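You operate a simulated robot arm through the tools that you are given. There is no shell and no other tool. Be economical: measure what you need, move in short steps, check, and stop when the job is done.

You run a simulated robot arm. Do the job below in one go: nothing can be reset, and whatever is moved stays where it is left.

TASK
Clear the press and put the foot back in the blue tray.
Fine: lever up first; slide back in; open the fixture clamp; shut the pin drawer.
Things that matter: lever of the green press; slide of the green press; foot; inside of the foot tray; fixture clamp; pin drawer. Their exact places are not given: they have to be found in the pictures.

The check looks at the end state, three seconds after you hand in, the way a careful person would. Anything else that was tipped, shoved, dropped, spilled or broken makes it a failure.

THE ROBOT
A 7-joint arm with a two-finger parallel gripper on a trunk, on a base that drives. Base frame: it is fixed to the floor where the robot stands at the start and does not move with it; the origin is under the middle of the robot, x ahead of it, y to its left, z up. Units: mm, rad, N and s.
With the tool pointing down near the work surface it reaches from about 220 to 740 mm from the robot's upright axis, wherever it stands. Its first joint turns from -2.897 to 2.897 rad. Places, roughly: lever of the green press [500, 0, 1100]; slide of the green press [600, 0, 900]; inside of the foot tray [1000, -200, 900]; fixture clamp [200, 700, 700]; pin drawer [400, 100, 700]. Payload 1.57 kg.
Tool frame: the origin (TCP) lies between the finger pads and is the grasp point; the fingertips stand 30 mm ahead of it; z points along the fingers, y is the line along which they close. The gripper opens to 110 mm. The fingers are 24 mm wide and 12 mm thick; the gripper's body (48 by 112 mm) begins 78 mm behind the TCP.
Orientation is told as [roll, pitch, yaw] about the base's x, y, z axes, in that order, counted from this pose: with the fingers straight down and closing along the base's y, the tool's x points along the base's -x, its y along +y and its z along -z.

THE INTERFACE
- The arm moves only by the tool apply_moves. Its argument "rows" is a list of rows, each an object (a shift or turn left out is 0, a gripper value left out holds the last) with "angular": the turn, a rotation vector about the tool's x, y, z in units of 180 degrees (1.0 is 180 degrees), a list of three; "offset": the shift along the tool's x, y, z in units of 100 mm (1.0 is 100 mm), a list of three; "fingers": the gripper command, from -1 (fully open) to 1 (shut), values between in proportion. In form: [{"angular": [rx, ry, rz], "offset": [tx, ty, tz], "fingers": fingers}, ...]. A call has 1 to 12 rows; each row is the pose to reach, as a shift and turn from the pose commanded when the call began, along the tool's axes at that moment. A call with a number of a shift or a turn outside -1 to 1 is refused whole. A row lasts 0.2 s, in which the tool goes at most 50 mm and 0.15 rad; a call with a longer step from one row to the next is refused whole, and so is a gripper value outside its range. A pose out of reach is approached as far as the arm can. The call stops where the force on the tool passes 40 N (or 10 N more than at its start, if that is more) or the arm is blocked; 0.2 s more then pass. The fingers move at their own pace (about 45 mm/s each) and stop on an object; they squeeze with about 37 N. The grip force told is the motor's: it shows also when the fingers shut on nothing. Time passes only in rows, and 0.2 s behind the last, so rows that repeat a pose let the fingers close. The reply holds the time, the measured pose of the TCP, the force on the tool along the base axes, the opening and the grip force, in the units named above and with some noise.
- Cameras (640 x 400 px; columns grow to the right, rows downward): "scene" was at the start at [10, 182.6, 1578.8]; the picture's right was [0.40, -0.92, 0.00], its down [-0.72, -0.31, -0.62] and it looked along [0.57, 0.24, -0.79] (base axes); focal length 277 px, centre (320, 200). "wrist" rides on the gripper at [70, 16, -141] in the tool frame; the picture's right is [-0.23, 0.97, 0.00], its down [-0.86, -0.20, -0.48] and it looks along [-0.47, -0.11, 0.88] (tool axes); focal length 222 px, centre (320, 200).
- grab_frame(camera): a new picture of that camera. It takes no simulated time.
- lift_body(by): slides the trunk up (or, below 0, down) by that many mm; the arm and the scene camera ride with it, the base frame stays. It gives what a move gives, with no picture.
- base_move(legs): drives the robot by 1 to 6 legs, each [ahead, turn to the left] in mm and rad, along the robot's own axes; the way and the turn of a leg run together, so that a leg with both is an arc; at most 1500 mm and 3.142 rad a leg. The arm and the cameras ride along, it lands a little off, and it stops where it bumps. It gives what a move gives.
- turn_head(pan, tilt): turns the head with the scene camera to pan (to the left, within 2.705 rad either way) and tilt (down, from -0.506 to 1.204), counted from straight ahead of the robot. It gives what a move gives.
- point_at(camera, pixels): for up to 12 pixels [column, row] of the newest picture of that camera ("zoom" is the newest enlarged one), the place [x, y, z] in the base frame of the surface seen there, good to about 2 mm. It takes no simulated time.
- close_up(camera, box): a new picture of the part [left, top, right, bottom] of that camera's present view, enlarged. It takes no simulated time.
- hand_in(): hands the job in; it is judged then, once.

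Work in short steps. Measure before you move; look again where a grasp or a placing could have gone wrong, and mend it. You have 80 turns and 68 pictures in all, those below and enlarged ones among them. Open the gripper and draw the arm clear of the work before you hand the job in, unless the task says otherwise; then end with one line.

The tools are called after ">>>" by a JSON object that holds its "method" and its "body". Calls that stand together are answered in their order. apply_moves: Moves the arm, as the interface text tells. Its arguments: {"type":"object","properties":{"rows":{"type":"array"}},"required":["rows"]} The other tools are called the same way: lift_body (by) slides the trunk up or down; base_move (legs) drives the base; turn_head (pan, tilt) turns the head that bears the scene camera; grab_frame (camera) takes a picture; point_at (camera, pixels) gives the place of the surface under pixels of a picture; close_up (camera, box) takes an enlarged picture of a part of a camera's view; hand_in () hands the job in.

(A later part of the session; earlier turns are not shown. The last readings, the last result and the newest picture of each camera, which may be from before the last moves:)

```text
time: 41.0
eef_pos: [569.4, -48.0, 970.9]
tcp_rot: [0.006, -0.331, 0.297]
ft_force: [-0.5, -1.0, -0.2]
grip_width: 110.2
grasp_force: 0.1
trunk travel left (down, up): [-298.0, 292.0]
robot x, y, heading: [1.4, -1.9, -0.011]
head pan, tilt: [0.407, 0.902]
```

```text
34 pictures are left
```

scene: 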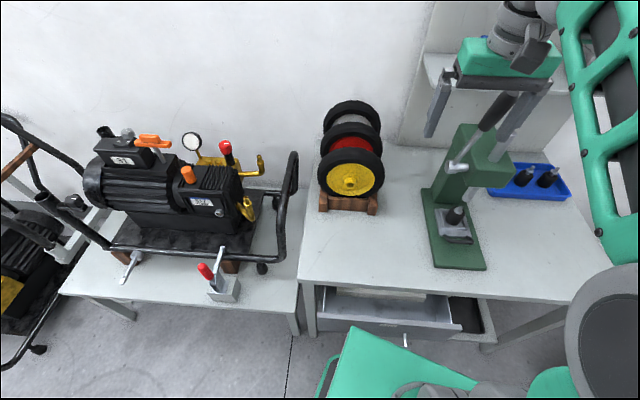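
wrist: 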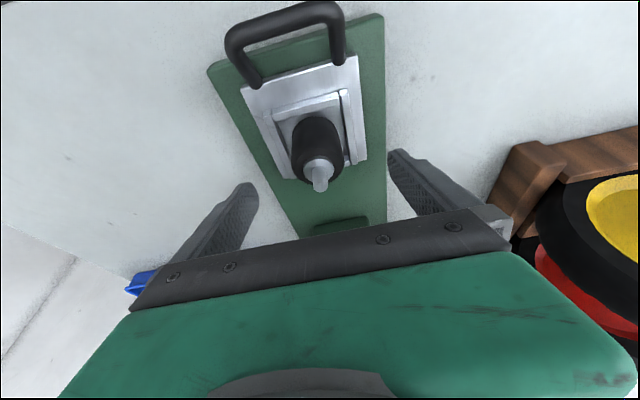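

The foot is centred between the fingers. I lower 38 mm and close.

>>> {"method": "lift_body", "body": {"by": -38}}

>>> {"method": "apply_moves", "body": {"rows": [{"fingers": 1}, {}, {}, {}, {}, {}, {}]}}

>>> {"method": "lift_body", "body": {"by": 50}}

>>> {"method": "grab_frame", "body": {"camera": "wrist"}}

>>> {"method": "grab_frame", "body": {"camera": "scene"}}

```text
time: 41.8
eef_pos: [568.2, -48.1, 933.0]
tcp_rot: [0.004, -0.331, 0.296]
ft_force: [0.1, -1.2, 0.1]
grip_width: 110.1
grasp_force: 0.1
trunk travel left (down, up): [-260.0, 330.0]
robot x, y, heading: [0.8, 2.8, -0.013]
head pan, tilt: [0.407, 0.902]
```

```text
time: 43.4
eef_pos: [567.9, -47.3, 933.7]
tcp_rot: [0.006, -0.331, 0.297]
ft_force: [0.1, 0.7, 1.3]
grip_width: 44.7
grasp_force: 36.8
trunk travel left (down, up): [-260.0, 330.0]
robot x, y, heading: [0.6, 0.6, -0.016]
head pan, tilt: [0.407, 0.902]
```

```text
time: 44.3
eef_pos: [568.9, -48.1, 983.7]
tcp_rot: [0.004, -0.33, 0.297]
ft_force: [0.4, 0.0, -1.4]
grip_width: 44.3
grasp_force: 36.6
trunk travel left (down, up): [-310.0, 280.0]
robot x, y, heading: [2.3, -0.5, -0.014]
head pan, tilt: [0.407, 0.902]
```

```text
33 pictures are left
```

wrist: 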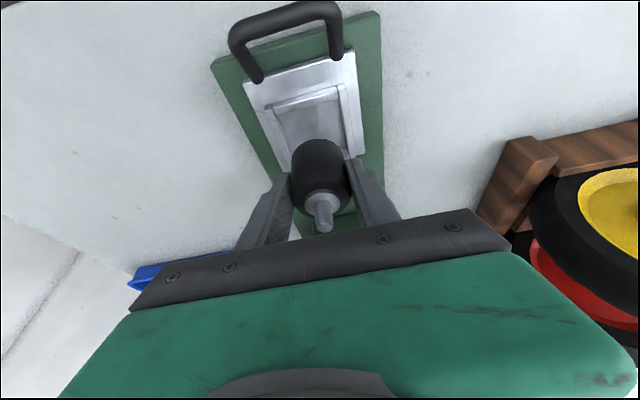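

```text
32 pictures are left
```

scene: 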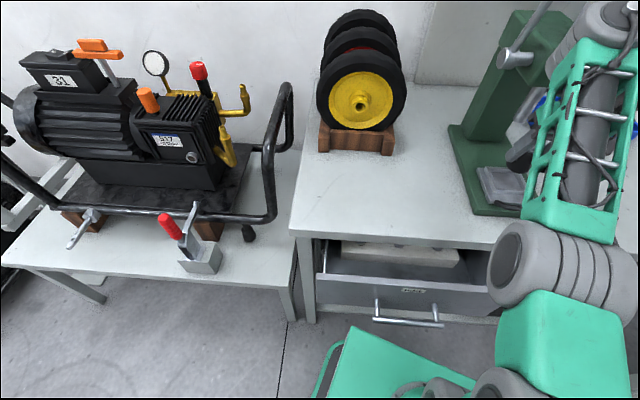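

The foot is held (44 mm). To plan the drive to the tray I measure the table edge, drawer and the robot's own base in this picture.

>>> {"method": "point_at", "body": {"camera": "scene", "pixels": [[352, 332], [420, 345], [455, 362], [325, 235], [480, 247], [400, 322], [415, 296], [355, 288], [300, 236], [170, 226], [200, 268], [20, 262]]}}

>>> {"method": "turn_head", "body": {"pan": -0.5, "tilt": 0.75}}

>>> {"method": "grab_frame", "body": {"camera": "scene"}}

```text
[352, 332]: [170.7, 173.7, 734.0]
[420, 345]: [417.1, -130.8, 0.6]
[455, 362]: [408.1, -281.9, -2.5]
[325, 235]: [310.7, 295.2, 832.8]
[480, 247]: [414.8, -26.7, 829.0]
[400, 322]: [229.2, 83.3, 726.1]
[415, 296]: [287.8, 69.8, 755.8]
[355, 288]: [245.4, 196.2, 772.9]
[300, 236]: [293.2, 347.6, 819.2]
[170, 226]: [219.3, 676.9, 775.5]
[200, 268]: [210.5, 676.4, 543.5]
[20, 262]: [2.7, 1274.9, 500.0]
```

```text
time: 45.5
eef_pos: [568.0, -48.8, 982.8]
tcp_rot: [0.006, -0.329, 0.297]
ft_force: [0.6, 1.0, -0.5]
grip_width: 44.5
grasp_force: 37.1
trunk travel left (down, up): [-310.0, 280.0]
robot x, y, heading: [0.8, 3.3, -0.014]
head pan, tilt: [-0.499, 0.75]
```

```text
31 pictures are left
```

scene: 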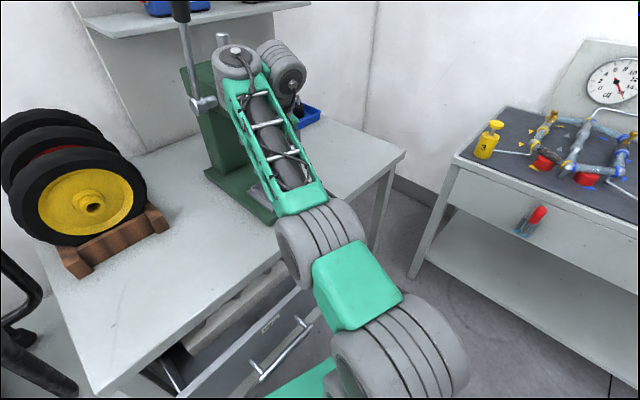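

I measure the table's right corner and the right-hand cart to plan the drive, and raise the trunk a little more.

>>> {"method": "point_at", "body": {"camera": "scene", "pixels": [[403, 155], [370, 180], [455, 160], [430, 265], [305, 118], [318, 112], [300, 320], [340, 390]]}}

>>> {"method": "lift_body", "body": {"by": 70}}

>>> {"method": "base_move", "body": {"legs": [[-250, 0]]}}

```text
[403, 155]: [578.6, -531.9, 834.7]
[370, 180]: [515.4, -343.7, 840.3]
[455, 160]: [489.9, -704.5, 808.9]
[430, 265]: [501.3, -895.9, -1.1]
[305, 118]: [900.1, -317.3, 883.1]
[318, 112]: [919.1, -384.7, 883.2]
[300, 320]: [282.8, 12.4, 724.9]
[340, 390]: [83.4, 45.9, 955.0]
```

```text
time: 46.6
eef_pos: [568.3, -48.2, 1052.9]
tcp_rot: [0.005, -0.33, 0.295]
ft_force: [-0.5, 0.4, -0.8]
grip_width: 44.5
grasp_force: 37.4
trunk travel left (down, up): [-380.0, 210.0]
robot x, y, heading: [-0.6, -1.3, -0.015]
head pan, tilt: [-0.499, 0.75]
```

```text
time: 48.4
eef_pos: [316.0, -45.0, 1052.7]
tcp_rot: [0.006, -0.331, 0.296]
ft_force: [0.3, -0.1, -1.5]
grip_width: 44.5
grasp_force: 37.1
trunk travel left (down, up): [-380.0, 210.0]
robot x, y, heading: [-251.5, 7.0, -0.008]
head pan, tilt: [-0.499, 0.75]
```

I check the height and place of the things on the right-hand cart, since the arm may sweep near them.

>>> {"method": "point_at", "body": {"camera": "scene", "pixels": [[492, 128], [487, 150], [548, 120], [596, 115], [635, 135], [635, 205], [560, 185], [508, 112], [612, 80], [540, 212]]}}

```text
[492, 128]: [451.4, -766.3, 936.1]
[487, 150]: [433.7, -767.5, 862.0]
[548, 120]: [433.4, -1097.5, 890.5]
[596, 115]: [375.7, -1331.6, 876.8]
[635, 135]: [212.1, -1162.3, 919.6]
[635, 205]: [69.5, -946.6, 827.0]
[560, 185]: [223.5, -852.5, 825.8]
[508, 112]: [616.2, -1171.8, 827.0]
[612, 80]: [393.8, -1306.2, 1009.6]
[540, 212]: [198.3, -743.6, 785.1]
```

Everything on the cart stays below z≈940 near my path and the foot's underside is at about 1006. I turn right, drive to the spot in front of the tray, and turn back square to the table.

>>> {"method": "base_move", "body": {"legs": [[0, -0.567], [640, 0], [0, 0.86]]}}

>>> {"method": "turn_head", "body": {"pan": 0.1, "tilt": 0.7}}

>>> {"method": "grab_frame", "body": {"camera": "scene"}}

>>> {"method": "grab_frame", "body": {"camera": "wrist"}}

```text
time: 52.7
eef_pos: [618.4, -596.9, 1051.9]
tcp_rot: [0.005, -0.326, -0.247]
ft_force: [0.0, -0.4, -1.5]
grip_width: 44.3
grasp_force: 37.1
trunk travel left (down, up): [-380.0, 210.0]
robot x, y, heading: [156.9, -262.9, -0.553]
head pan, tilt: [-0.499, 0.75]
stopped in leg 2: the robot was blocked; the commanded pose is now the measured one
```

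```text
time: 53.7
eef_pos: [618.6, -596.0, 1050.2]
tcp_rot: [0.005, -0.328, -0.246]
ft_force: [-0.6, 0.8, -1.4]
grip_width: 44.2
grasp_force: 37.0
trunk travel left (down, up): [-380.0, 210.0]
robot x, y, heading: [155.0, -261.2, -0.55]
head pan, tilt: [0.099, 0.7]
```

```text
30 pictures are left
```

scene: 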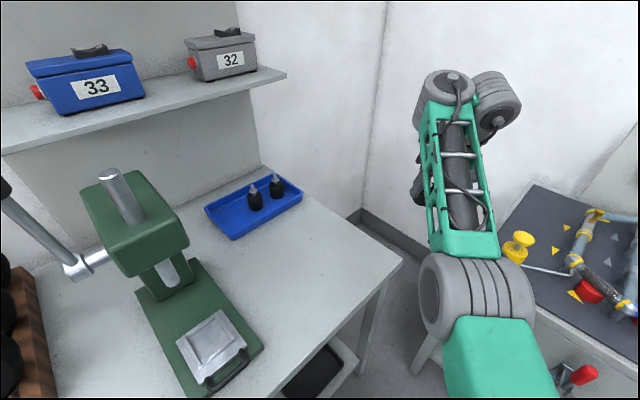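

```text
29 pictures are left
```

wrist: 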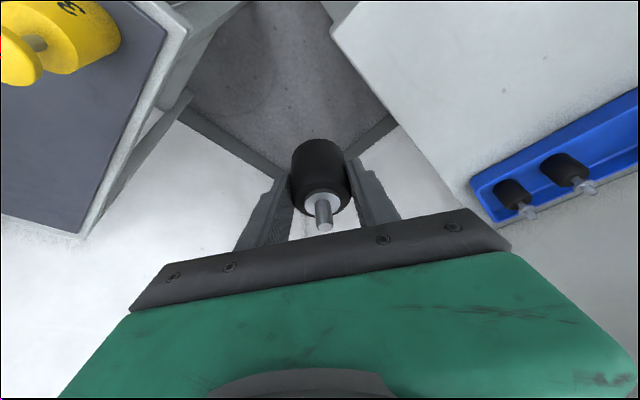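

The base was blocked at (156,−262). I measure the tray, the shelf below the table and the edges in the new picture to see why.

>>> {"method": "point_at", "body": {"camera": "scene", "pixels": [[352, 362], [330, 345], [300, 392], [400, 262], [300, 340], [205, 207], [235, 238], [301, 198], [265, 176], [230, 210], [255, 200], [277, 187]]}}

>>> {"method": "turn_head", "body": {"pan": 0.6, "tilt": 1.2}}

>>> {"method": "grab_frame", "body": {"camera": "scene"}}

```text
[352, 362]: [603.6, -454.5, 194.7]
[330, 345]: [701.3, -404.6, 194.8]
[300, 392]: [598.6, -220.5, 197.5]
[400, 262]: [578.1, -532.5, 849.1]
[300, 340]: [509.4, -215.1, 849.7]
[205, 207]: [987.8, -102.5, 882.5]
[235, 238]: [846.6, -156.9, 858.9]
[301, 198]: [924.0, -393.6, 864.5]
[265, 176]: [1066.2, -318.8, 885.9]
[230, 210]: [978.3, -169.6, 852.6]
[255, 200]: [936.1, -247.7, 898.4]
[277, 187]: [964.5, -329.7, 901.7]
```

```text
time: 54.6
eef_pos: [617.7, -596.4, 1051.6]
tcp_rot: [0.005, -0.327, -0.246]
ft_force: [-0.4, 0.0, -1.1]
grip_width: 44.1
grasp_force: 36.8
trunk travel left (down, up): [-380.0, 210.0]
robot x, y, heading: [152.8, -262.0, -0.55]
head pan, tilt: [0.6, 1.201]
```

```text
28 pictures are left
```

scene: 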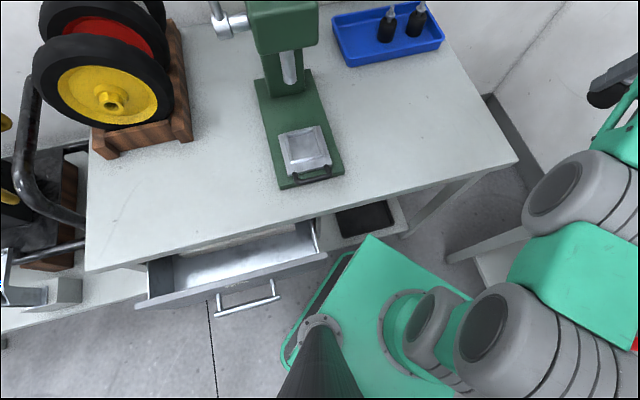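

I measure the robot's own deck and lower base near the drawer corner.

>>> {"method": "point_at", "body": {"camera": "scene", "pixels": [[372, 240], [460, 295], [350, 262], [285, 355], [325, 253], [320, 225], [303, 325], [280, 295], [220, 310], [415, 215], [390, 220], [320, 300]]}}

```text
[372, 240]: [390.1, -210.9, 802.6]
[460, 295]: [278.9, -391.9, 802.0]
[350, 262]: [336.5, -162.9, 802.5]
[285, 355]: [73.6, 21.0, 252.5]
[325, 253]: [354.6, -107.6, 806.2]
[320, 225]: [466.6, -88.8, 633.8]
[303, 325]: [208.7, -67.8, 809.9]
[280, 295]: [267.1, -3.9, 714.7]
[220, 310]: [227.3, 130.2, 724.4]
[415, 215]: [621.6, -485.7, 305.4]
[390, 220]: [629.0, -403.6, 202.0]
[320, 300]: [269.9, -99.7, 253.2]
```

No contact is obvious; to be safe I back off, raise the trunk, shift further right and come in square to the table.

>>> {"method": "lift_body", "body": {"by": 60}}

>>> {"method": "base_move", "body": {"legs": [[-350, 0], [0, -0.49], [407, 0], [0, 1.332]]}}

```text
time: 55.6
eef_pos: [619.6, -597.0, 1111.5]
tcp_rot: [0.004, -0.328, -0.247]
ft_force: [-0.2, 0.1, -1.0]
grip_width: 44.1
grasp_force: 37.0
trunk travel left (down, up): [-440.0, 150.0]
robot x, y, heading: [154.6, -263.6, -0.553]
head pan, tilt: [0.6, 1.201]
```

```text
time: 64.8
eef_pos: [623.1, -305.5, 1110.9]
tcp_rot: [0.006, -0.328, 0.614]
ft_force: [0.1, 0.3, -2.2]
grip_width: 44.5
grasp_force: 37.2
trunk travel left (down, up): [-440.0, 150.0]
robot x, y, heading: [65.4, -440.3, 0.304]
head pan, tilt: [0.6, 1.201]
```

Now at (65,−440), square to the table. I drive ahead 220 mm.

>>> {"method": "base_move", "body": {"legs": [[220, 0]]}}

>>> {"method": "turn_head", "body": {"pan": 0.3, "tilt": 0.8}}

>>> {"method": "grab_frame", "body": {"camera": "scene"}}

>>> {"method": "grab_frame", "body": {"camera": "wrist"}}

```text
time: 66.5
eef_pos: [829.9, -239.7, 1111.5]
tcp_rot: [0.006, -0.327, 0.615]
ft_force: [0.2, -0.8, -1.1]
grip_width: 44.0
grasp_force: 36.7
trunk travel left (down, up): [-440.0, 150.0]
robot x, y, heading: [274.6, -369.9, 0.297]
head pan, tilt: [0.6, 1.201]
```

```text
time: 67.3
eef_pos: [830.6, -239.3, 1111.8]
tcp_rot: [0.005, -0.328, 0.613]
ft_force: [0.1, -0.5, -1.2]
grip_width: 44.2
grasp_force: 37.2
trunk travel left (down, up): [-440.0, 150.0]
robot x, y, heading: [278.0, -372.1, 0.299]
head pan, tilt: [0.3, 0.799]
```

```text
27 pictures are left
```

scene: 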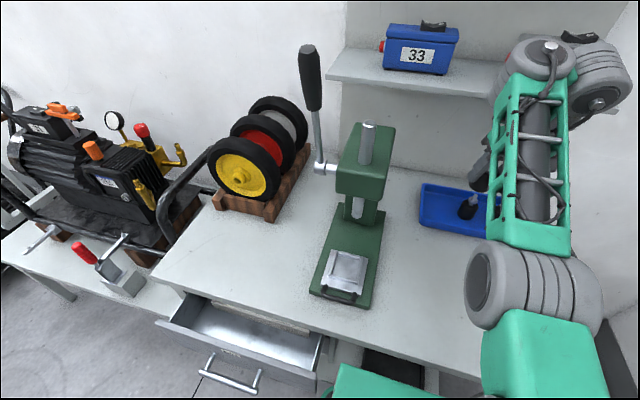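

```text
26 pictures are left
```

wrist: 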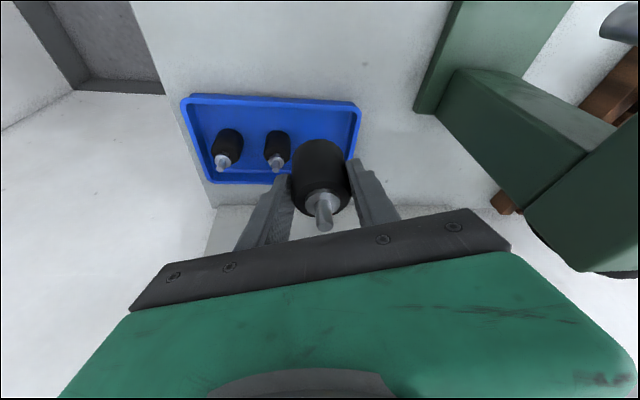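

The tray's free slot is left of the two feet. I measure feet, floor and rim from the wrist picture.

>>> {"method": "point_at", "body": {"camera": "wrist", "pixels": [[222, 161], [275, 164], [278, 140], [228, 140], [310, 110], [330, 112], [305, 125], [358, 105], [352, 140], [185, 98], [212, 180], [270, 182]]}}

>>> {"method": "point_at", "body": {"camera": "scene", "pixels": [[424, 186], [421, 228], [440, 205], [450, 195], [445, 222], [470, 205], [430, 210], [450, 235]]}}

```text
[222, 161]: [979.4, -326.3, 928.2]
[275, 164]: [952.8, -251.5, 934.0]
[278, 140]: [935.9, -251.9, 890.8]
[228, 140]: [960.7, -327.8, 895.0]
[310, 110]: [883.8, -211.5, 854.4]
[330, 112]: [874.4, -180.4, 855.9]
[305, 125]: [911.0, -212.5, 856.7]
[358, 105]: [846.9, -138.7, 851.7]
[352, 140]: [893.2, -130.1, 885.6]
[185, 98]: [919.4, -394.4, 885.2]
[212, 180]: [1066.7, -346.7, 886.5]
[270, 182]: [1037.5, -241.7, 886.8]
```

```text
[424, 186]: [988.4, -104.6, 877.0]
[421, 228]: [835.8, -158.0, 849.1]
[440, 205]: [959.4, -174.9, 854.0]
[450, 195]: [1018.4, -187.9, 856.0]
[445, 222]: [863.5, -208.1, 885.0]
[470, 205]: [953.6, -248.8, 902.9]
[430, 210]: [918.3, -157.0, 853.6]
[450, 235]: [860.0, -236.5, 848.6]
```

Tray floor z≈855; free floor around (930,−174). I check the shelf behind for clearance and advance the tool the first part of the way.

>>> {"method": "point_at", "body": {"camera": "scene", "pixels": [[330, 80], [410, 92], [490, 100], [420, 60]]}}

>>> {"method": "apply_moves", "body": {"rows": [{"offset": [-0.25, 0, 0.086]}, {"offset": [-0.5, -0.02, 0.172]}, {"offset": [-0.5, -0.02, 0.172]}]}}

```text
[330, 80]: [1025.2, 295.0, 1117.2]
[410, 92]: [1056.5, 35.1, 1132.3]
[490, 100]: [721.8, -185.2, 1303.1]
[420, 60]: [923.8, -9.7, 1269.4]
```

```text
time: 68.1
eef_pos: [875.3, -209.4, 1110.1]
tcp_rot: [0.005, -0.328, 0.614]
ft_force: [0.3, -0.2, -1.8]
grip_width: 44.2
grasp_force: 36.7
trunk travel left (down, up): [-440.0, 150.0]
robot x, y, heading: [278.2, -372.9, 0.297]
head pan, tilt: [0.3, 0.799]
```

Clear. I lower 110 mm, advance the last 60 mm, and check the aim from above.

>>> {"method": "lift_body", "body": {"by": -110}}

>>> {"method": "apply_moves", "body": {"rows": [{"offset": [-0.28, -0.01, 0.098]}, {"offset": [-0.567, -0.027, 0.196]}, {"offset": [-0.567, -0.027, 0.196]}]}}

>>> {"method": "grab_frame", "body": {"camera": "wrist"}}

>>> {"method": "grab_frame", "body": {"camera": "scene"}}

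```text
time: 69.5
eef_pos: [875.1, -210.3, 1000.3]
tcp_rot: [0.005, -0.328, 0.615]
ft_force: [-0.1, 0.0, -1.7]
grip_width: 44.1
grasp_force: 37.4
trunk travel left (down, up): [-330.0, 260.0]
robot x, y, heading: [280.1, -371.4, 0.299]
head pan, tilt: [0.3, 0.799]
```

```text
time: 70.3
eef_pos: [925.3, -178.3, 1001.3]
tcp_rot: [0.005, -0.327, 0.613]
ft_force: [-0.5, -0.8, -1.8]
grip_width: 44.0
grasp_force: 36.8
trunk travel left (down, up): [-330.0, 260.0]
robot x, y, heading: [274.8, -373.9, 0.299]
head pan, tilt: [0.3, 0.799]
```

```text
25 pictures are left
```

wrist: 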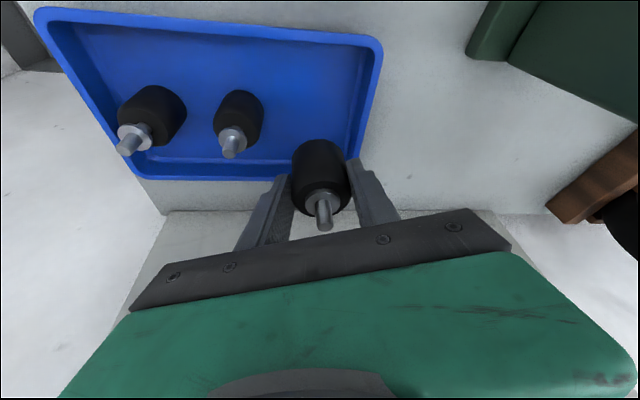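

```text
24 pictures are left
```

scene: 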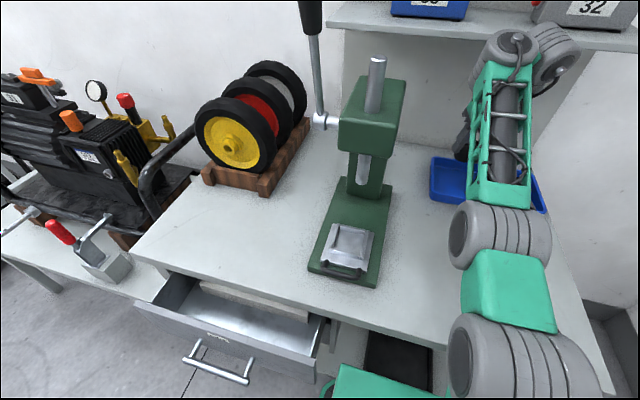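

The wrist's rear joint appears near the shelf edge; I measure both before lowering.

>>> {"method": "point_at", "body": {"camera": "scene", "pixels": [[550, 45], [575, 70], [518, 40], [495, 60], [600, 42], [480, 28], [400, 28], [565, 80]]}}

```text
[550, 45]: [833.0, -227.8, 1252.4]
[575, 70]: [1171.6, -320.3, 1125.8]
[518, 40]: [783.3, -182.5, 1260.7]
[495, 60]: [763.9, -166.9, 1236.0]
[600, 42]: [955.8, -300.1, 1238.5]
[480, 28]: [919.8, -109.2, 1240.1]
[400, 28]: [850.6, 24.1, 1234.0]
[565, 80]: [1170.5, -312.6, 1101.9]
```

The shelf's front edge lies about 45 mm or more beyond the wrist horizontally, so a straight vertical lowering is safe. I lower 75 mm, then the rest.

>>> {"method": "lift_body", "body": {"by": -75}}

>>> {"method": "grab_frame", "body": {"camera": "wrist"}}

```text
time: 71.5
eef_pos: [925.0, -178.9, 925.7]
tcp_rot: [0.005, -0.328, 0.614]
ft_force: [-0.3, -0.1, -0.7]
grip_width: 43.9
grasp_force: 37.3
trunk travel left (down, up): [-255.0, 335.0]
robot x, y, heading: [274.8, -371.6, 0.298]
head pan, tilt: [0.3, 0.799]
```

```text
23 pictures are left
```

wrist: 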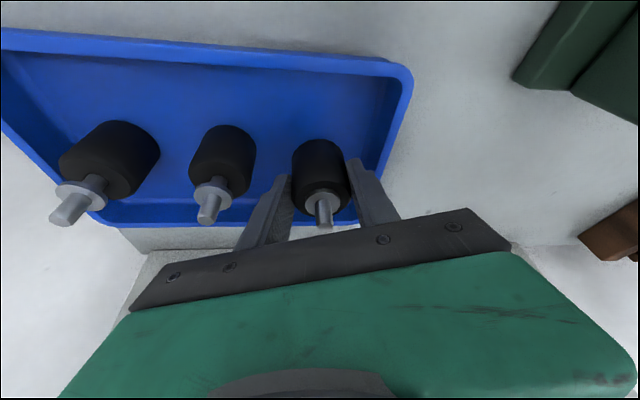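

It lines up with the other feet inside the tray. I lower 17 mm more and read the force.

>>> {"method": "lift_body", "body": {"by": -16}}

>>> {"method": "lift_body", "body": {"by": -2}}

```text
time: 72.1
eef_pos: [925.5, -178.4, 910.3]
tcp_rot: [0.004, -0.328, 0.615]
ft_force: [0.5, -0.4, -1.4]
grip_width: 44.4
grasp_force: 37.4
trunk travel left (down, up): [-239.0, 351.0]
robot x, y, heading: [274.8, -372.6, 0.298]
head pan, tilt: [0.3, 0.799]
```

```text
time: 72.6
eef_pos: [925.2, -179.6, 907.1]
tcp_rot: [0.005, -0.328, 0.614]
ft_force: [0.4, -0.3, -0.9]
grip_width: 44.0
grasp_force: 37.4
trunk travel left (down, up): [-237.0, 353.0]
robot x, y, heading: [276.4, -371.8, 0.3]
head pan, tilt: [0.3, 0.799]
```

No contact yet (force ≈ the foot's weight). I creep down a few millimetres more.

>>> {"method": "lift_body", "body": {"by": -2}}

>>> {"method": "lift_body", "body": {"by": -2}}

>>> {"method": "close_up", "body": {"camera": "wrist", "box": [170, 100, 430, 250]}}

```text
time: 73.1
eef_pos: [925.7, -178.1, 905.0]
tcp_rot: [0.004, -0.327, 0.615]
ft_force: [0.0, -0.5, -1.0]
grip_width: 44.2
grasp_force: 37.0
trunk travel left (down, up): [-235.0, 355.0]
robot x, y, heading: [274.2, -371.4, 0.3]
head pan, tilt: [0.3, 0.799]
```

```text
time: 73.7
eef_pos: [924.6, -180.1, 903.8]
tcp_rot: [0.006, -0.327, 0.614]
ft_force: [0.7, 0.7, -1.1]
grip_width: 44.1
grasp_force: 37.1
trunk travel left (down, up): [-233.0, 357.0]
robot x, y, heading: [277.6, -368.4, 0.301]
head pan, tilt: [0.3, 0.799]
```

```text
2.46 times, centred on (300, 175) of wrist
```

zoom: 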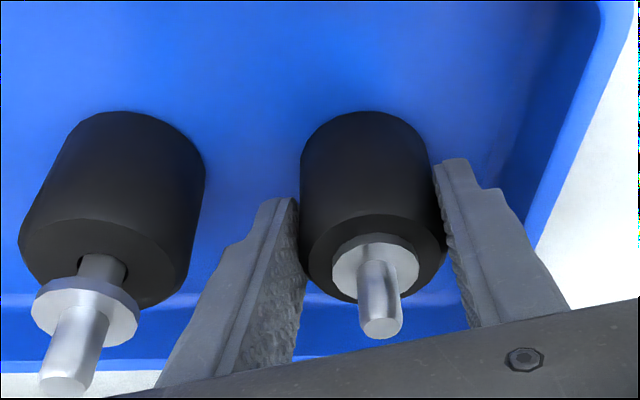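

I compare heights of the held foot and its neighbour in this close-up.

>>> {"method": "point_at", "body": {"camera": "zoom", "pixels": [[380, 328], [360, 240], [380, 200], [365, 125], [62, 380], [110, 230], [120, 130], [170, 290], [430, 240], [360, 105], [120, 105], [560, 60]]}}

```text
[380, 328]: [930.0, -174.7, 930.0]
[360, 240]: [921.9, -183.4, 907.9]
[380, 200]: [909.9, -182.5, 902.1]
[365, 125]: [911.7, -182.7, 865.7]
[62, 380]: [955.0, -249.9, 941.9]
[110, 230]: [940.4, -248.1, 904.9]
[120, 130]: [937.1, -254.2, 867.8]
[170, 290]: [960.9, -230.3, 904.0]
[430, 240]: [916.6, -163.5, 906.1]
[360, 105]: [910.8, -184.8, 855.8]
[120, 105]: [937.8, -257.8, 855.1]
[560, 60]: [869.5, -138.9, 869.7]
```

The held foot is only about 1–2 mm above the floor (body top 907 vs 904.5). I lower 2 mm and open partly so the fingers clear foot, neighbour and rim.

>>> {"method": "lift_body", "body": {"by": -2}}

>>> {"method": "apply_moves", "body": {"rows": [{"fingers": -0.15}, {}, {}]}}

>>> {"method": "lift_body", "body": {"by": 90}}

>>> {"method": "grab_frame", "body": {"camera": "wrist"}}

```text
time: 74.2
eef_pos: [925.2, -178.4, 904.0]
tcp_rot: [0.004, -0.33, 0.615]
ft_force: [1.5, 0.9, 8.1]
grip_width: 44.1
grasp_force: 37.0
trunk travel left (down, up): [-231.0, 359.0]
robot x, y, heading: [274.1, -370.5, 0.3]
head pan, tilt: [0.3, 0.799]
```

```text
time: 75.0
eef_pos: [925.6, -178.3, 901.6]
tcp_rot: [0.008, -0.328, 0.614]
ft_force: [0.4, 0.6, -0.2]
grip_width: 63.3
grasp_force: 0.1
trunk travel left (down, up): [-231.0, 359.0]
robot x, y, heading: [275.6, -373.4, 0.301]
head pan, tilt: [0.3, 0.799]
```

```text
time: 76.2
eef_pos: [925.0, -178.8, 992.7]
tcp_rot: [0.006, -0.327, 0.616]
ft_force: [-0.6, 0.3, 0.1]
grip_width: 63.2
grasp_force: 0.1
trunk travel left (down, up): [-321.0, 269.0]
robot x, y, heading: [280.1, -368.5, 0.303]
head pan, tilt: [0.3, 0.799]
```

```text
21 pictures are left
```

wrist: 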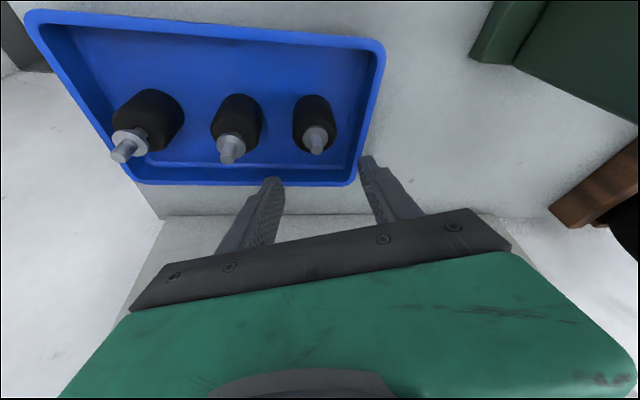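

The foot stands in the tray with the others. Now I back the base out 385 mm and turn left so that the tool ends in front of the slide's handle; fingers shut on the way.

>>> {"method": "lift_body", "body": {"by": 30}}

>>> {"method": "base_move", "body": {"legs": [[-385, 0], [0, 0.376]]}}

>>> {"method": "apply_moves", "body": {"rows": [{"fingers": 1}, {}, {}, {}]}}

>>> {"method": "grab_frame", "body": {"camera": "wrist"}}

>>> {"method": "grab_frame", "body": {"camera": "scene"}}

```text
time: 77.0
eef_pos: [924.6, -179.5, 1021.5]
tcp_rot: [0.005, -0.328, 0.615]
ft_force: [0.3, 0.7, 0.7]
grip_width: 62.9
grasp_force: 0.0
trunk travel left (down, up): [-351.0, 239.0]
robot x, y, heading: [278.6, -370.7, 0.303]
head pan, tilt: [0.3, 0.799]
```

```text
time: 80.5
eef_pos: [449.6, -67.4, 1021.1]
tcp_rot: [0.005, -0.328, 0.986]
ft_force: [-0.7, 0.0, 0.2]
grip_width: 63.1
grasp_force: 0.1
trunk travel left (down, up): [-351.0, 239.0]
robot x, y, heading: [-83.3, -486.6, 0.677]
head pan, tilt: [0.3, 0.799]
```

```text
time: 81.5
eef_pos: [448.8, -66.9, 1022.9]
tcp_rot: [0.003, -0.328, 0.985]
ft_force: [-1.1, 0.4, 0.2]
grip_width: 0.1
grasp_force: 14.3
trunk travel left (down, up): [-351.0, 239.0]
robot x, y, heading: [-89.7, -480.9, 0.672]
head pan, tilt: [0.3, 0.799]
```

```text
20 pictures are left
```

wrist: 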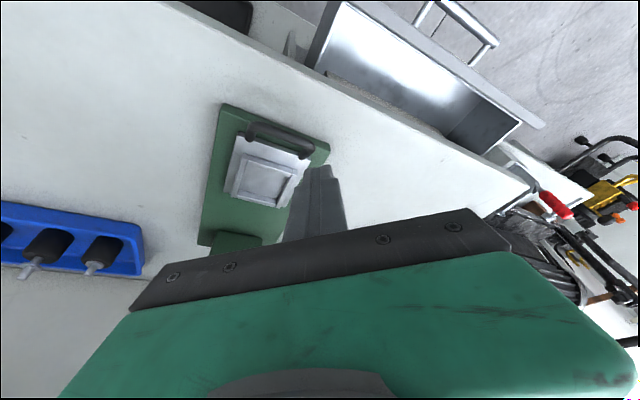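

```text
19 pictures are left
```

scene: 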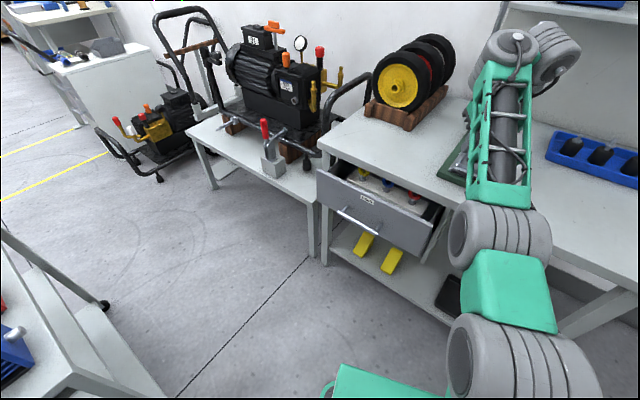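

I measure the handle (wrist view), the drawer front and the clamp (scene view).

>>> {"method": "point_at", "body": {"camera": "wrist", "pixels": [[255, 130], [280, 142], [300, 152], [265, 150]]}}

>>> {"method": "point_at", "body": {"camera": "scene", "pixels": [[322, 175], [430, 225], [370, 205], [340, 213], [400, 238], [370, 225], [264, 125], [267, 140], [282, 132], [270, 165], [320, 195], [425, 245]]}}

```text
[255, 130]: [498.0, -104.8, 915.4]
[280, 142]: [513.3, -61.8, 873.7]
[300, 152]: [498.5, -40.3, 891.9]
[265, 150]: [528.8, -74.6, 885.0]
```

```text
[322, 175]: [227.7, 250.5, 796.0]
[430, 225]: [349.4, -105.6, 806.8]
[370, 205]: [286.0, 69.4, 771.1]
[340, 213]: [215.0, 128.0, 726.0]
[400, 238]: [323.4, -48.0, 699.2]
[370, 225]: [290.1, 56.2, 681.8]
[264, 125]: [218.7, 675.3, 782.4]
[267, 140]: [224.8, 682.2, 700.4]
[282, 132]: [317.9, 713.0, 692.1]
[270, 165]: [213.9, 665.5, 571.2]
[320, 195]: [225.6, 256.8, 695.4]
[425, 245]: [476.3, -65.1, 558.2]
```

Bar mid ≈(482,−72,909). I shift the tool to 34 mm in front of it and lower 101 mm with the trunk.

>>> {"method": "apply_moves", "body": {"rows": [{"offset": [0.152, -0.083, -0.0525]}, {"offset": [0.152, -0.083, -0.0525]}]}}

>>> {"method": "lift_body", "body": {"by": -101}}

>>> {"method": "grab_frame", "body": {"camera": "wrist"}}

```text
time: 82.1
eef_pos: [446.8, -86.1, 1022.1]
tcp_rot: [0.006, -0.328, 0.985]
ft_force: [0.2, 0.6, 1.1]
grip_width: 0.2
grasp_force: 21.6
trunk travel left (down, up): [-351.0, 239.0]
robot x, y, heading: [-85.8, -483.5, 0.671]
head pan, tilt: [0.3, 0.799]
```

```text
time: 83.5
eef_pos: [445.9, -86.4, 921.1]
tcp_rot: [0.004, -0.327, 0.984]
ft_force: [0.1, 0.1, -0.1]
grip_width: 0.0
grasp_force: 21.2
trunk travel left (down, up): [-250.0, 340.0]
robot x, y, heading: [-88.3, -484.3, 0.67]
head pan, tilt: [0.3, 0.799]
```

```text
18 pictures are left
```

wrist: 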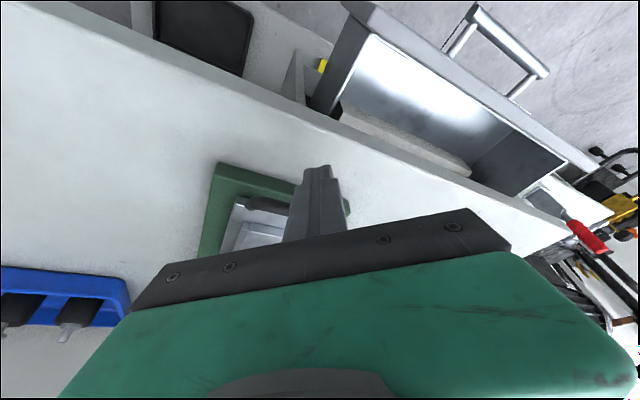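

The fingers stand in front of the handle bar. I push along the plate towards the press until it stops.

>>> {"method": "apply_moves", "body": {"rows": [{"offset": [-0.073, -0.064, 0.025]}, {"offset": [-0.146, -0.127, 0.05]}, {"offset": [-0.219, -0.191, 0.075]}, {"offset": [-0.292, -0.255, 0.1]}, {"offset": [-0.365, -0.319, 0.126]}, {"offset": [-0.437, -0.382, 0.151]}, {"offset": [-0.51, -0.446, 0.176]}, {"offset": [-0.583, -0.51, 0.201]}, {"offset": [-0.634, -0.554, 0.218]}, {"offset": [-0.685, -0.599, 0.236]}, {"offset": [-0.722, -0.631, 0.248]}, {"offset": [-0.758, -0.662, 0.261]}]}}

>>> {"method": "grab_frame", "body": {"camera": "wrist"}}

```text
time: 86.1
eef_pos: [514.6, -69.5, 914.9]
tcp_rot: [0.006, -0.327, 0.984]
ft_force: [-0.6, -0.3, 0.4]
grip_width: 0.0
grasp_force: 20.9
out of reach, approached as far as the arm can: row 8, 9, 10, 11, 12
trunk travel left (down, up): [-250.0, 340.0]
robot x, y, heading: [-84.6, -484.2, 0.674]
head pan, tilt: [0.3, 0.799]
```

```text
17 pictures are left
```

wrist: 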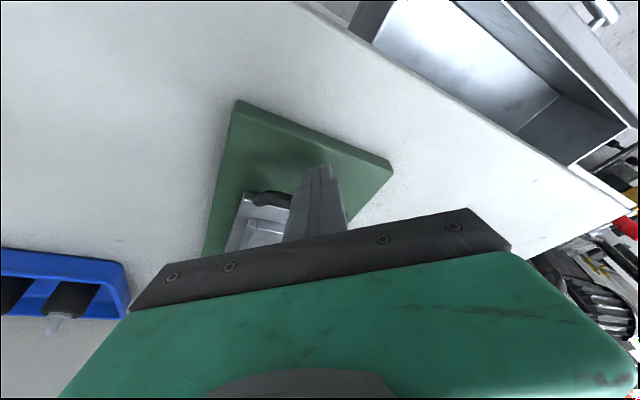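

The arm is at its reach limit about 28 mm short. I drive the base ahead 25 mm with the fingers on the bar, then finish with the arm.

>>> {"method": "base_move", "body": {"legs": [[24, 0]]}}

>>> {"method": "apply_moves", "body": {"rows": [{"offset": [-0.029, -0.032, 0.01]}, {"offset": [-0.058, -0.064, 0.02]}, {"offset": [-0.087, -0.095, 0.03]}, {"offset": [-0.117, -0.127, 0.04]}, {"offset": [-0.146, -0.159, 0.05]}]}}

>>> {"method": "grab_frame", "body": {"camera": "wrist"}}

```text
time: 86.9
eef_pos: [533.9, -54.2, 916.7]
tcp_rot: [0.006, -0.329, 0.985]
ft_force: [-0.1, -0.7, 0.6]
grip_width: 0.0
grasp_force: 21.0
trunk travel left (down, up): [-250.0, 340.0]
robot x, y, heading: [-67.7, -468.9, 0.671]
head pan, tilt: [0.3, 0.799]
```

```text
time: 88.1
eef_pos: [536.2, -57.1, 915.3]
tcp_rot: [0.002, -0.326, 0.983]
ft_force: [0.2, 0.1, 0.1]
grip_width: 0.2
grasp_force: 21.3
out of reach, approached as far as the arm can: row 2, 3, 4, 5
trunk travel left (down, up): [-250.0, 340.0]
robot x, y, heading: [-69.5, -469.4, 0.669]
head pan, tilt: [0.3, 0.799]
```

```text
16 pictures are left
```

wrist: 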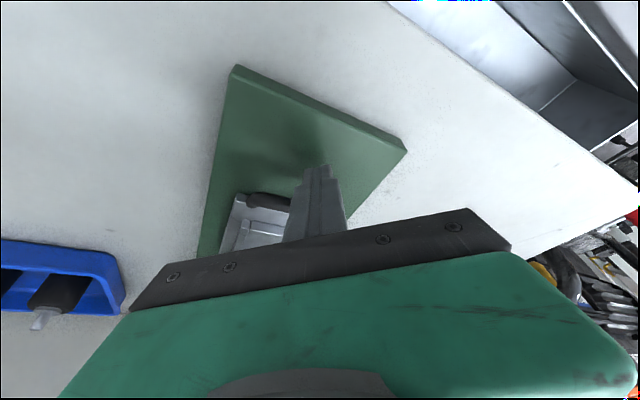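

I measure the slide's right front corner and bar to see how much is left (originally corner ≈(615,−83), bar end ≈(570,−79)).

>>> {"method": "point_at", "body": {"camera": "wrist", "pixels": [[236, 202], [250, 200], [265, 203], [280, 209], [240, 220], [225, 245]]}}

>>> {"method": "base_move", "body": {"legs": [[12, 0]]}}

```text
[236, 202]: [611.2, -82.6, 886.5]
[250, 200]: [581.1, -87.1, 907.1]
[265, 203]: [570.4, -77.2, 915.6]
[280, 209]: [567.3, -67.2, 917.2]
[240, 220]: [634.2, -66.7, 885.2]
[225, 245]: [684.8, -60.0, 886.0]
```

```text
time: 88.9
eef_pos: [539.9, -52.4, 915.9]
tcp_rot: [0.016, -0.322, 0.981]
ft_force: [-11.6, -9.6, 2.6]
grip_width: 0.0
grasp_force: 21.4
trunk travel left (down, up): [-250.0, 340.0]
robot x, y, heading: [-56.7, -460.9, 0.668]
head pan, tilt: [0.3, 0.799]
stopped in leg 1: the force on the tool passed its limit (the readings are from after the stop); the commanded pose is now the measured one
```

The force shows the slide at its inner stop. I back off, retract the arm 300 mm and check the furniture at the left (scene (30,240)–(165,395)) before driving to the drawer.

>>> {"method": "point_at", "body": {"camera": "scene", "pixels": [[3, 230], [103, 303], [160, 390], [20, 340], [60, 320]]}}

>>> {"method": "base_move", "body": {"legs": [[-100, 0]]}}

>>> {"method": "apply_moves", "body": {"rows": [{"offset": [0.3, 0.103, -0.103]}, {"offset": [0.6, 0.206, -0.206]}, {"offset": [0.899, 0.31, -0.31]}]}}

>>> {"method": "apply_moves", "body": {"rows": [{"offset": [0.3, 0.103, -0.103]}, {"offset": [0.6, 0.206, -0.206]}, {"offset": [0.899, 0.31, -0.31]}]}}

>>> {"method": "apply_moves", "body": {"rows": [{"offset": [0.3, 0.103, -0.103]}, {"offset": [0.6, 0.206, -0.206]}, {"offset": [0.899, 0.31, -0.31]}]}}

```text
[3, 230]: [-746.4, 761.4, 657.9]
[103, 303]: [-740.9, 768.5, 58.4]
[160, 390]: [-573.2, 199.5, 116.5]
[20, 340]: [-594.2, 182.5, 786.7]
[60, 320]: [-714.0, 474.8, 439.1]
```

```text
time: 90.1
eef_pos: [461.6, -113.9, 914.7]
tcp_rot: [0.017, -0.32, 0.982]
ft_force: [-0.1, 0.2, 0.8]
grip_width: 0.1
grasp_force: 20.8
trunk travel left (down, up): [-250.0, 340.0]
robot x, y, heading: [-138.8, -525.4, 0.673]
head pan, tilt: [0.3, 0.799]
```

```text
time: 90.9
eef_pos: [382.3, -173.8, 918.4]
tcp_rot: [0.015, -0.318, 0.983]
ft_force: [-0.4, -0.4, 0.2]
grip_width: 0.0
grasp_force: 21.5
trunk travel left (down, up): [-250.0, 340.0]
robot x, y, heading: [-136.7, -522.9, 0.668]
head pan, tilt: [0.3, 0.799]
```

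```text
time: 91.7
eef_pos: [305.9, -237.6, 918.7]
tcp_rot: [0.016, -0.319, 0.981]
ft_force: [0.2, -0.9, -1.0]
grip_width: 0.1
grasp_force: 21.9
trunk travel left (down, up): [-250.0, 340.0]
robot x, y, heading: [-137.6, -522.8, 0.672]
head pan, tilt: [0.3, 0.799]
```

```text
time: 92.5
eef_pos: [227.9, -301.0, 921.3]
tcp_rot: [0.017, -0.316, 0.982]
ft_force: [0.9, 0.3, -0.9]
grip_width: 0.0
grasp_force: 20.8
out of reach, approached as far as the arm can: row 3
trunk travel left (down, up): [-250.0, 340.0]
robot x, y, heading: [-141.7, -522.0, 0.672]
head pan, tilt: [0.3, 0.799]
```

The other cart is ≥450 mm from my target spot. I drive to in front of the drawer, lower the fingers to panel height and look.

>>> {"method": "base_move", "body": {"legs": [[0, 0.977], [508, 0], [0, -1.353]]}}

>>> {"method": "turn_head", "body": {"pan": 0.3, "tilt": 0.75}}

>>> {"method": "grab_frame", "body": {"camera": "scene"}}

```text
time: 101.2
eef_pos: [242.7, 54.6, 922.8]
tcp_rot: [0.015, -0.315, 0.619]
ft_force: [0.6, -0.3, -0.4]
grip_width: 0.0
grasp_force: 21.4
trunk travel left (down, up): [-250.0, 340.0]
robot x, y, heading: [-179.4, -27.1, 0.308]
head pan, tilt: [0.3, 0.799]
```

```text
time: 101.8
eef_pos: [242.8, 55.1, 922.4]
tcp_rot: [0.015, -0.314, 0.62]
ft_force: [0.1, 0.3, 0.3]
grip_width: 0.3
grasp_force: 21.5
trunk travel left (down, up): [-250.0, 340.0]
robot x, y, heading: [-180.3, -25.9, 0.307]
head pan, tilt: [0.3, 0.75]
```

```text
15 pictures are left
```

scene: 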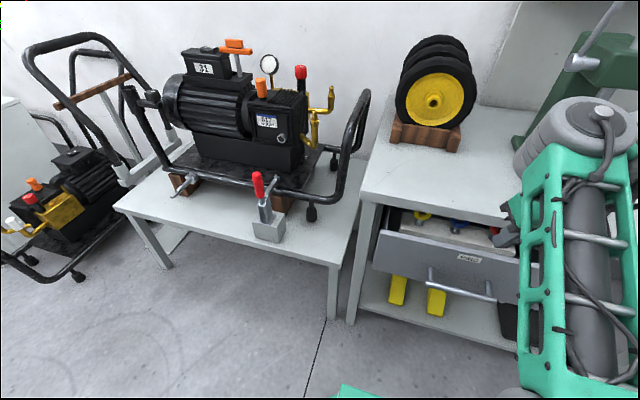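

The tool is in front of the drawer's centre, above its handle. I lower 115 mm and drive ahead, pushing the panel until it stops.

>>> {"method": "lift_body", "body": {"by": -115}}

>>> {"method": "base_move", "body": {"legs": [[100, 0]]}}

>>> {"method": "grab_frame", "body": {"camera": "scene"}}

```text
time: 103.3
eef_pos: [243.5, 54.8, 809.0]
tcp_rot: [0.014, -0.316, 0.619]
ft_force: [0.1, -0.4, 0.1]
grip_width: 0.1
grasp_force: 21.5
trunk travel left (down, up): [-135.0, 455.0]
robot x, y, heading: [-179.1, -24.4, 0.307]
head pan, tilt: [0.3, 0.75]
```

```text
time: 104.5
eef_pos: [339.6, 88.1, 806.4]
tcp_rot: [0.015, -0.315, 0.621]
ft_force: [0.2, -0.5, -0.2]
grip_width: 0.0
grasp_force: 21.5
trunk travel left (down, up): [-135.0, 455.0]
robot x, y, heading: [-78.1, 5.6, 0.315]
head pan, tilt: [0.3, 0.75]
```

```text
14 pictures are left
```

scene: 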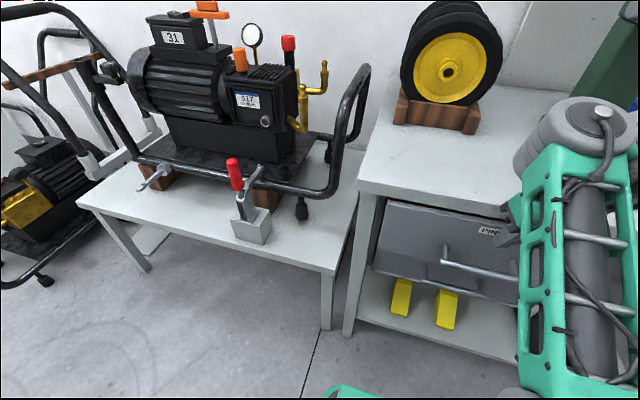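

The drawer is nearly shut. I continue up to 40 mm until the force stops it.

>>> {"method": "base_move", "body": {"legs": [[40, 0]]}}

>>> {"method": "grab_frame", "body": {"camera": "scene"}}

>>> {"method": "point_at", "body": {"camera": "scene", "pixels": [[400, 225], [370, 195], [450, 240], [420, 205], [440, 255]]}}

```text
time: 105.3
eef_pos: [361.3, 94.5, 808.5]
tcp_rot: [0.031, -0.315, 0.596]
ft_force: [-38.4, -13.0, 12.1]
grip_width: 0.0
grasp_force: 21.4
trunk travel left (down, up): [-135.0, 455.0]
robot x, y, heading: [-61.5, 12.8, 0.305]
head pan, tilt: [0.3, 0.75]
stopped in leg 1: the force on the tool passed its limit (the readings are from after the stop); the commanded pose is now the measured one
```

```text
13 pictures are left
```

scene: 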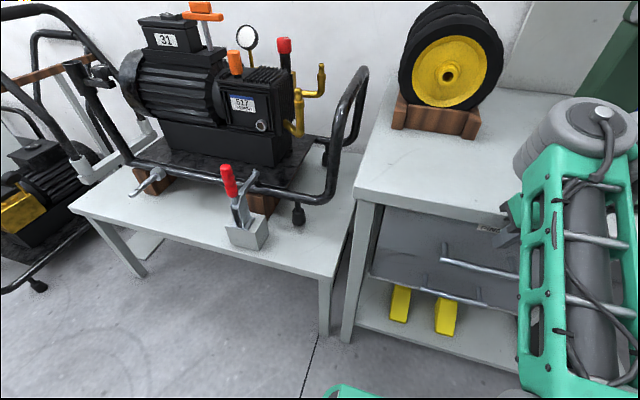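

```text
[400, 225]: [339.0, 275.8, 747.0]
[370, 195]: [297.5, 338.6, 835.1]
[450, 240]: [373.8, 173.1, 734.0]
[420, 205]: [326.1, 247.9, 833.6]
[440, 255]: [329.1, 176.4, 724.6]
```

The stop came at the end; I check whether the panel is really home by a close look at its edge against the leg.

>>> {"method": "close_up", "body": {"camera": "scene", "box": [335, 170, 525, 330]}}

>>> {"method": "point_at", "body": {"camera": "zoom", "pixels": [[80, 200], [60, 300], [150, 150], [150, 250], [220, 330], [300, 200], [400, 400], [180, 140], [450, 250]]}}

```text
2.50 times, centred on (430, 250) of scene
```

zoom: 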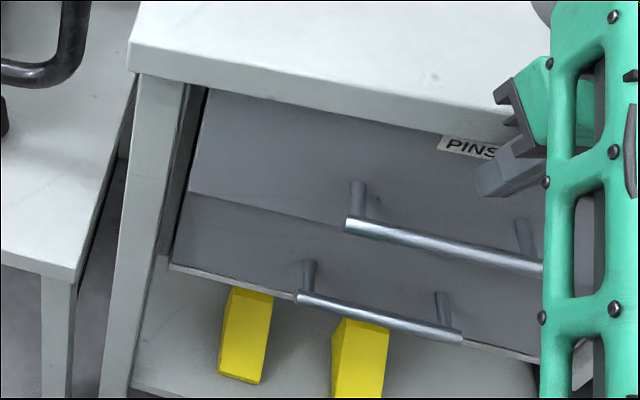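

```text
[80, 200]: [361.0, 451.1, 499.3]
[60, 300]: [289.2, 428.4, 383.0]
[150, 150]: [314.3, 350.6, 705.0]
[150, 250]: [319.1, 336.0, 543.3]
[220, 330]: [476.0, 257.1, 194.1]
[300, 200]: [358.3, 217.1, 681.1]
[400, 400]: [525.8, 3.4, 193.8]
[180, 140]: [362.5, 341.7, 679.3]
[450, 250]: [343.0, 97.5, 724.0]
```

A second, lower drawer gives a reference. I compare the two panel planes, and back the base off 250 mm.

>>> {"method": "point_at", "body": {"camera": "zoom", "pixels": [[220, 240], [280, 255], [400, 275], [240, 150], [300, 150], [380, 180], [360, 226], [440, 243], [330, 303], [430, 328]]}}

>>> {"method": "base_move", "body": {"legs": [[-250, 0]]}}

```text
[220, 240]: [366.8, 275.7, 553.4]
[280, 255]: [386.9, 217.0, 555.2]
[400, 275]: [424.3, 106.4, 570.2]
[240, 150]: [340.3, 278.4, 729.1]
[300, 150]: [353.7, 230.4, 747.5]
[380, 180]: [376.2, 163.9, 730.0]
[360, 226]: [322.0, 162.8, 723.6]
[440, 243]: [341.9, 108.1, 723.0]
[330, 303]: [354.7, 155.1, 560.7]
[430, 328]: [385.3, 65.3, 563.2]
```

```text
time: 106.9
eef_pos: [203.5, 33.1, 807.1]
tcp_rot: [0.03, -0.316, 0.581]
ft_force: [-0.3, 0.3, 0.4]
grip_width: 0.0
grasp_force: 21.6
trunk travel left (down, up): [-135.0, 455.0]
robot x, y, heading: [-219.8, -42.8, 0.288]
head pan, tilt: [0.3, 0.75]
stopped in leg 1: the robot was blocked; the commanded pose is now the measured one
```

The upper panel is still about 27 mm proud of the lower one: the finger met the table edge. I will push on the handle bar (z 724) instead: lower 79 mm and drive ahead until the force stops me.

>>> {"method": "lift_body", "body": {"by": -79}}

>>> {"method": "base_move", "body": {"legs": [[110, 0]]}}

>>> {"method": "base_move", "body": {"legs": [[75, 0]]}}

>>> {"method": "close_up", "body": {"camera": "scene", "box": [335, 150, 525, 330]}}

```text
time: 108.0
eef_pos: [204.0, 32.6, 728.1]
tcp_rot: [0.029, -0.313, 0.581]
ft_force: [-1.2, 0.2, -0.2]
grip_width: 0.0
grasp_force: 21.3
trunk travel left (down, up): [-56.0, 534.0]
robot x, y, heading: [-218.9, -40.4, 0.288]
head pan, tilt: [0.3, 0.75]
```

```text
time: 109.2
eef_pos: [308.8, 63.3, 728.1]
tcp_rot: [0.031, -0.315, 0.581]
ft_force: [0.7, -0.6, -0.2]
grip_width: 0.0
grasp_force: 21.5
trunk travel left (down, up): [-56.0, 534.0]
robot x, y, heading: [-115.5, -10.2, 0.292]
head pan, tilt: [0.3, 0.75]
```

```text
time: 110.2
eef_pos: [358.3, 79.1, 727.7]
tcp_rot: [0.046, -0.314, 0.554]
ft_force: [-104.2, -21.3, 4.9]
grip_width: 0.0
grasp_force: 20.9
trunk travel left (down, up): [-56.0, 534.0]
robot x, y, heading: [-59.6, 7.4, 0.29]
head pan, tilt: [0.3, 0.75]
stopped in leg 1: the force on the tool passed its limit (the readings are from after the stop); the commanded pose is now the measured one
```

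```text
2.22 times, centred on (430, 240) of scene
```

zoom: 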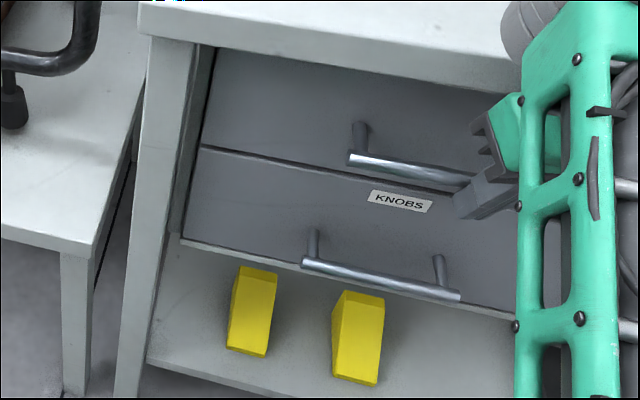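

The panels are level now and a hard stop was felt: the drawer is shut. Next the clamp (red handle top ≈(218,676,785)): I back off, raise the trunk, drive over there with open fingers and look.

>>> {"method": "base_move", "body": {"legs": [[-60, 0]]}}

>>> {"method": "lift_body", "body": {"by": 250}}

>>> {"method": "base_move", "body": {"legs": [[0, 1.413], [615, 0], [0, -1.408]]}}

>>> {"method": "apply_moves", "body": {"rows": [{"fingers": -0.3}, {}, {}, {}, {}]}}

>>> {"method": "turn_head", "body": {"pan": -0.5, "tilt": 0.9}}

>>> {"method": "grab_frame", "body": {"camera": "scene"}}

>>> {"method": "grab_frame", "body": {"camera": "wrist"}}

```text
time: 111.2
eef_pos: [302.2, 63.6, 725.9]
tcp_rot: [0.042, -0.308, 0.56]
ft_force: [0.8, 0.1, 1.1]
grip_width: 0.0
grasp_force: 21.4
trunk travel left (down, up): [-56.0, 534.0]
robot x, y, heading: [-116.8, -9.1, 0.288]
head pan, tilt: [0.3, 0.75]
```

```text
time: 113.8
eef_pos: [302.4, 62.8, 976.0]
tcp_rot: [0.043, -0.306, 0.56]
ft_force: [-0.8, 0.0, 0.0]
grip_width: 0.2
grasp_force: 21.2
trunk travel left (down, up): [-306.0, 284.0]
robot x, y, heading: [-117.8, -10.9, 0.292]
head pan, tilt: [0.3, 0.75]
```

```text
time: 124.2
eef_pos: [217.6, 675.4, 976.6]
tcp_rot: [0.043, -0.306, 0.569]
ft_force: [-0.1, -0.2, -0.2]
grip_width: 0.1
grasp_force: 21.4
trunk travel left (down, up): [-306.0, 284.0]
robot x, y, heading: [-203.2, 596.3, 0.302]
head pan, tilt: [0.3, 0.75]
```

```text
time: 125.4
eef_pos: [216.7, 675.7, 977.6]
tcp_rot: [0.042, -0.307, 0.568]
ft_force: [1.3, -0.1, 0.3]
grip_width: 71.5
grasp_force: 0.0
trunk travel left (down, up): [-306.0, 284.0]
robot x, y, heading: [-203.3, 603.5, 0.298]
head pan, tilt: [0.3, 0.75]
```

```text
time: 126.5
eef_pos: [217.6, 677.0, 974.9]
tcp_rot: [0.043, -0.307, 0.569]
ft_force: [0.8, -0.7, -0.8]
grip_width: 71.7
grasp_force: 0.0
trunk travel left (down, up): [-306.0, 284.0]
robot x, y, heading: [-201.1, 599.2, 0.3]
head pan, tilt: [-0.499, 0.901]
```

```text
10 pictures are left
```

scene: 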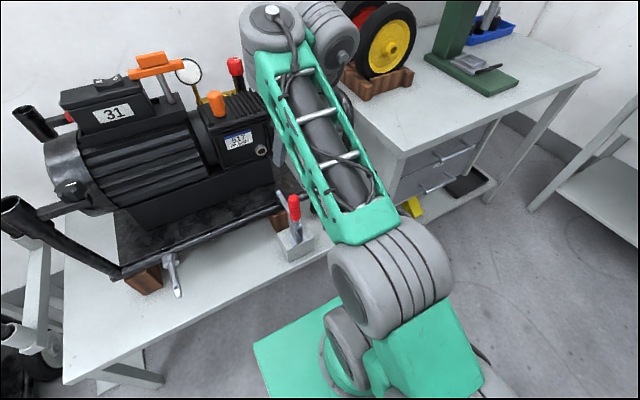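

```text
9 pictures are left
```

wrist: 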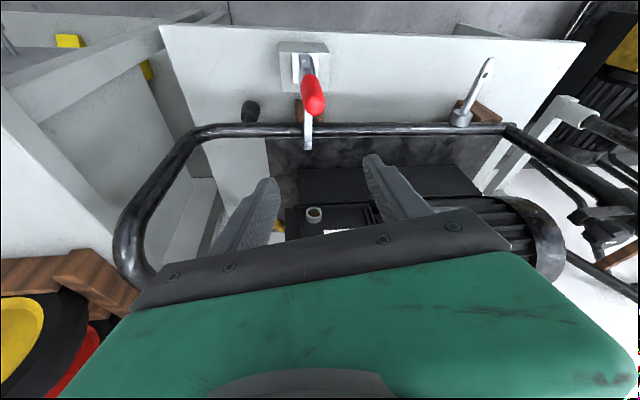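

The clamp's red handle is at wrist (313,95). I measure it, the clamp arm and the pump parts close to it.

>>> {"method": "point_at", "body": {"camera": "wrist", "pixels": [[315, 104], [312, 92], [306, 78], [303, 66], [308, 118], [308, 145], [290, 60], [314, 213], [250, 130], [330, 190], [400, 130]]}}

>>> {"method": "point_at", "body": {"camera": "scene", "pixels": [[293, 200], [296, 215], [297, 228], [283, 225], [262, 150], [235, 68]]}}

```text
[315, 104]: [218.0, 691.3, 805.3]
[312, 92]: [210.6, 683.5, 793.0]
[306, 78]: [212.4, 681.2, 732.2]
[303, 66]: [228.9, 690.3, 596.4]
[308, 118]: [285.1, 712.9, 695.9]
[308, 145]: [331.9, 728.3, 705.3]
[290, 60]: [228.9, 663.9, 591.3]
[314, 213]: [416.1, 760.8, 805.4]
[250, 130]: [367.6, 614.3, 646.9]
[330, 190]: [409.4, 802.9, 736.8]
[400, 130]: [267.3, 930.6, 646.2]
```

```text
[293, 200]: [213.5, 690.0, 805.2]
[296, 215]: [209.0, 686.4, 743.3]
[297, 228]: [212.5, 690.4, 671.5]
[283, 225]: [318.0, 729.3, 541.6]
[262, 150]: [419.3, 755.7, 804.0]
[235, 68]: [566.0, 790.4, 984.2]
```

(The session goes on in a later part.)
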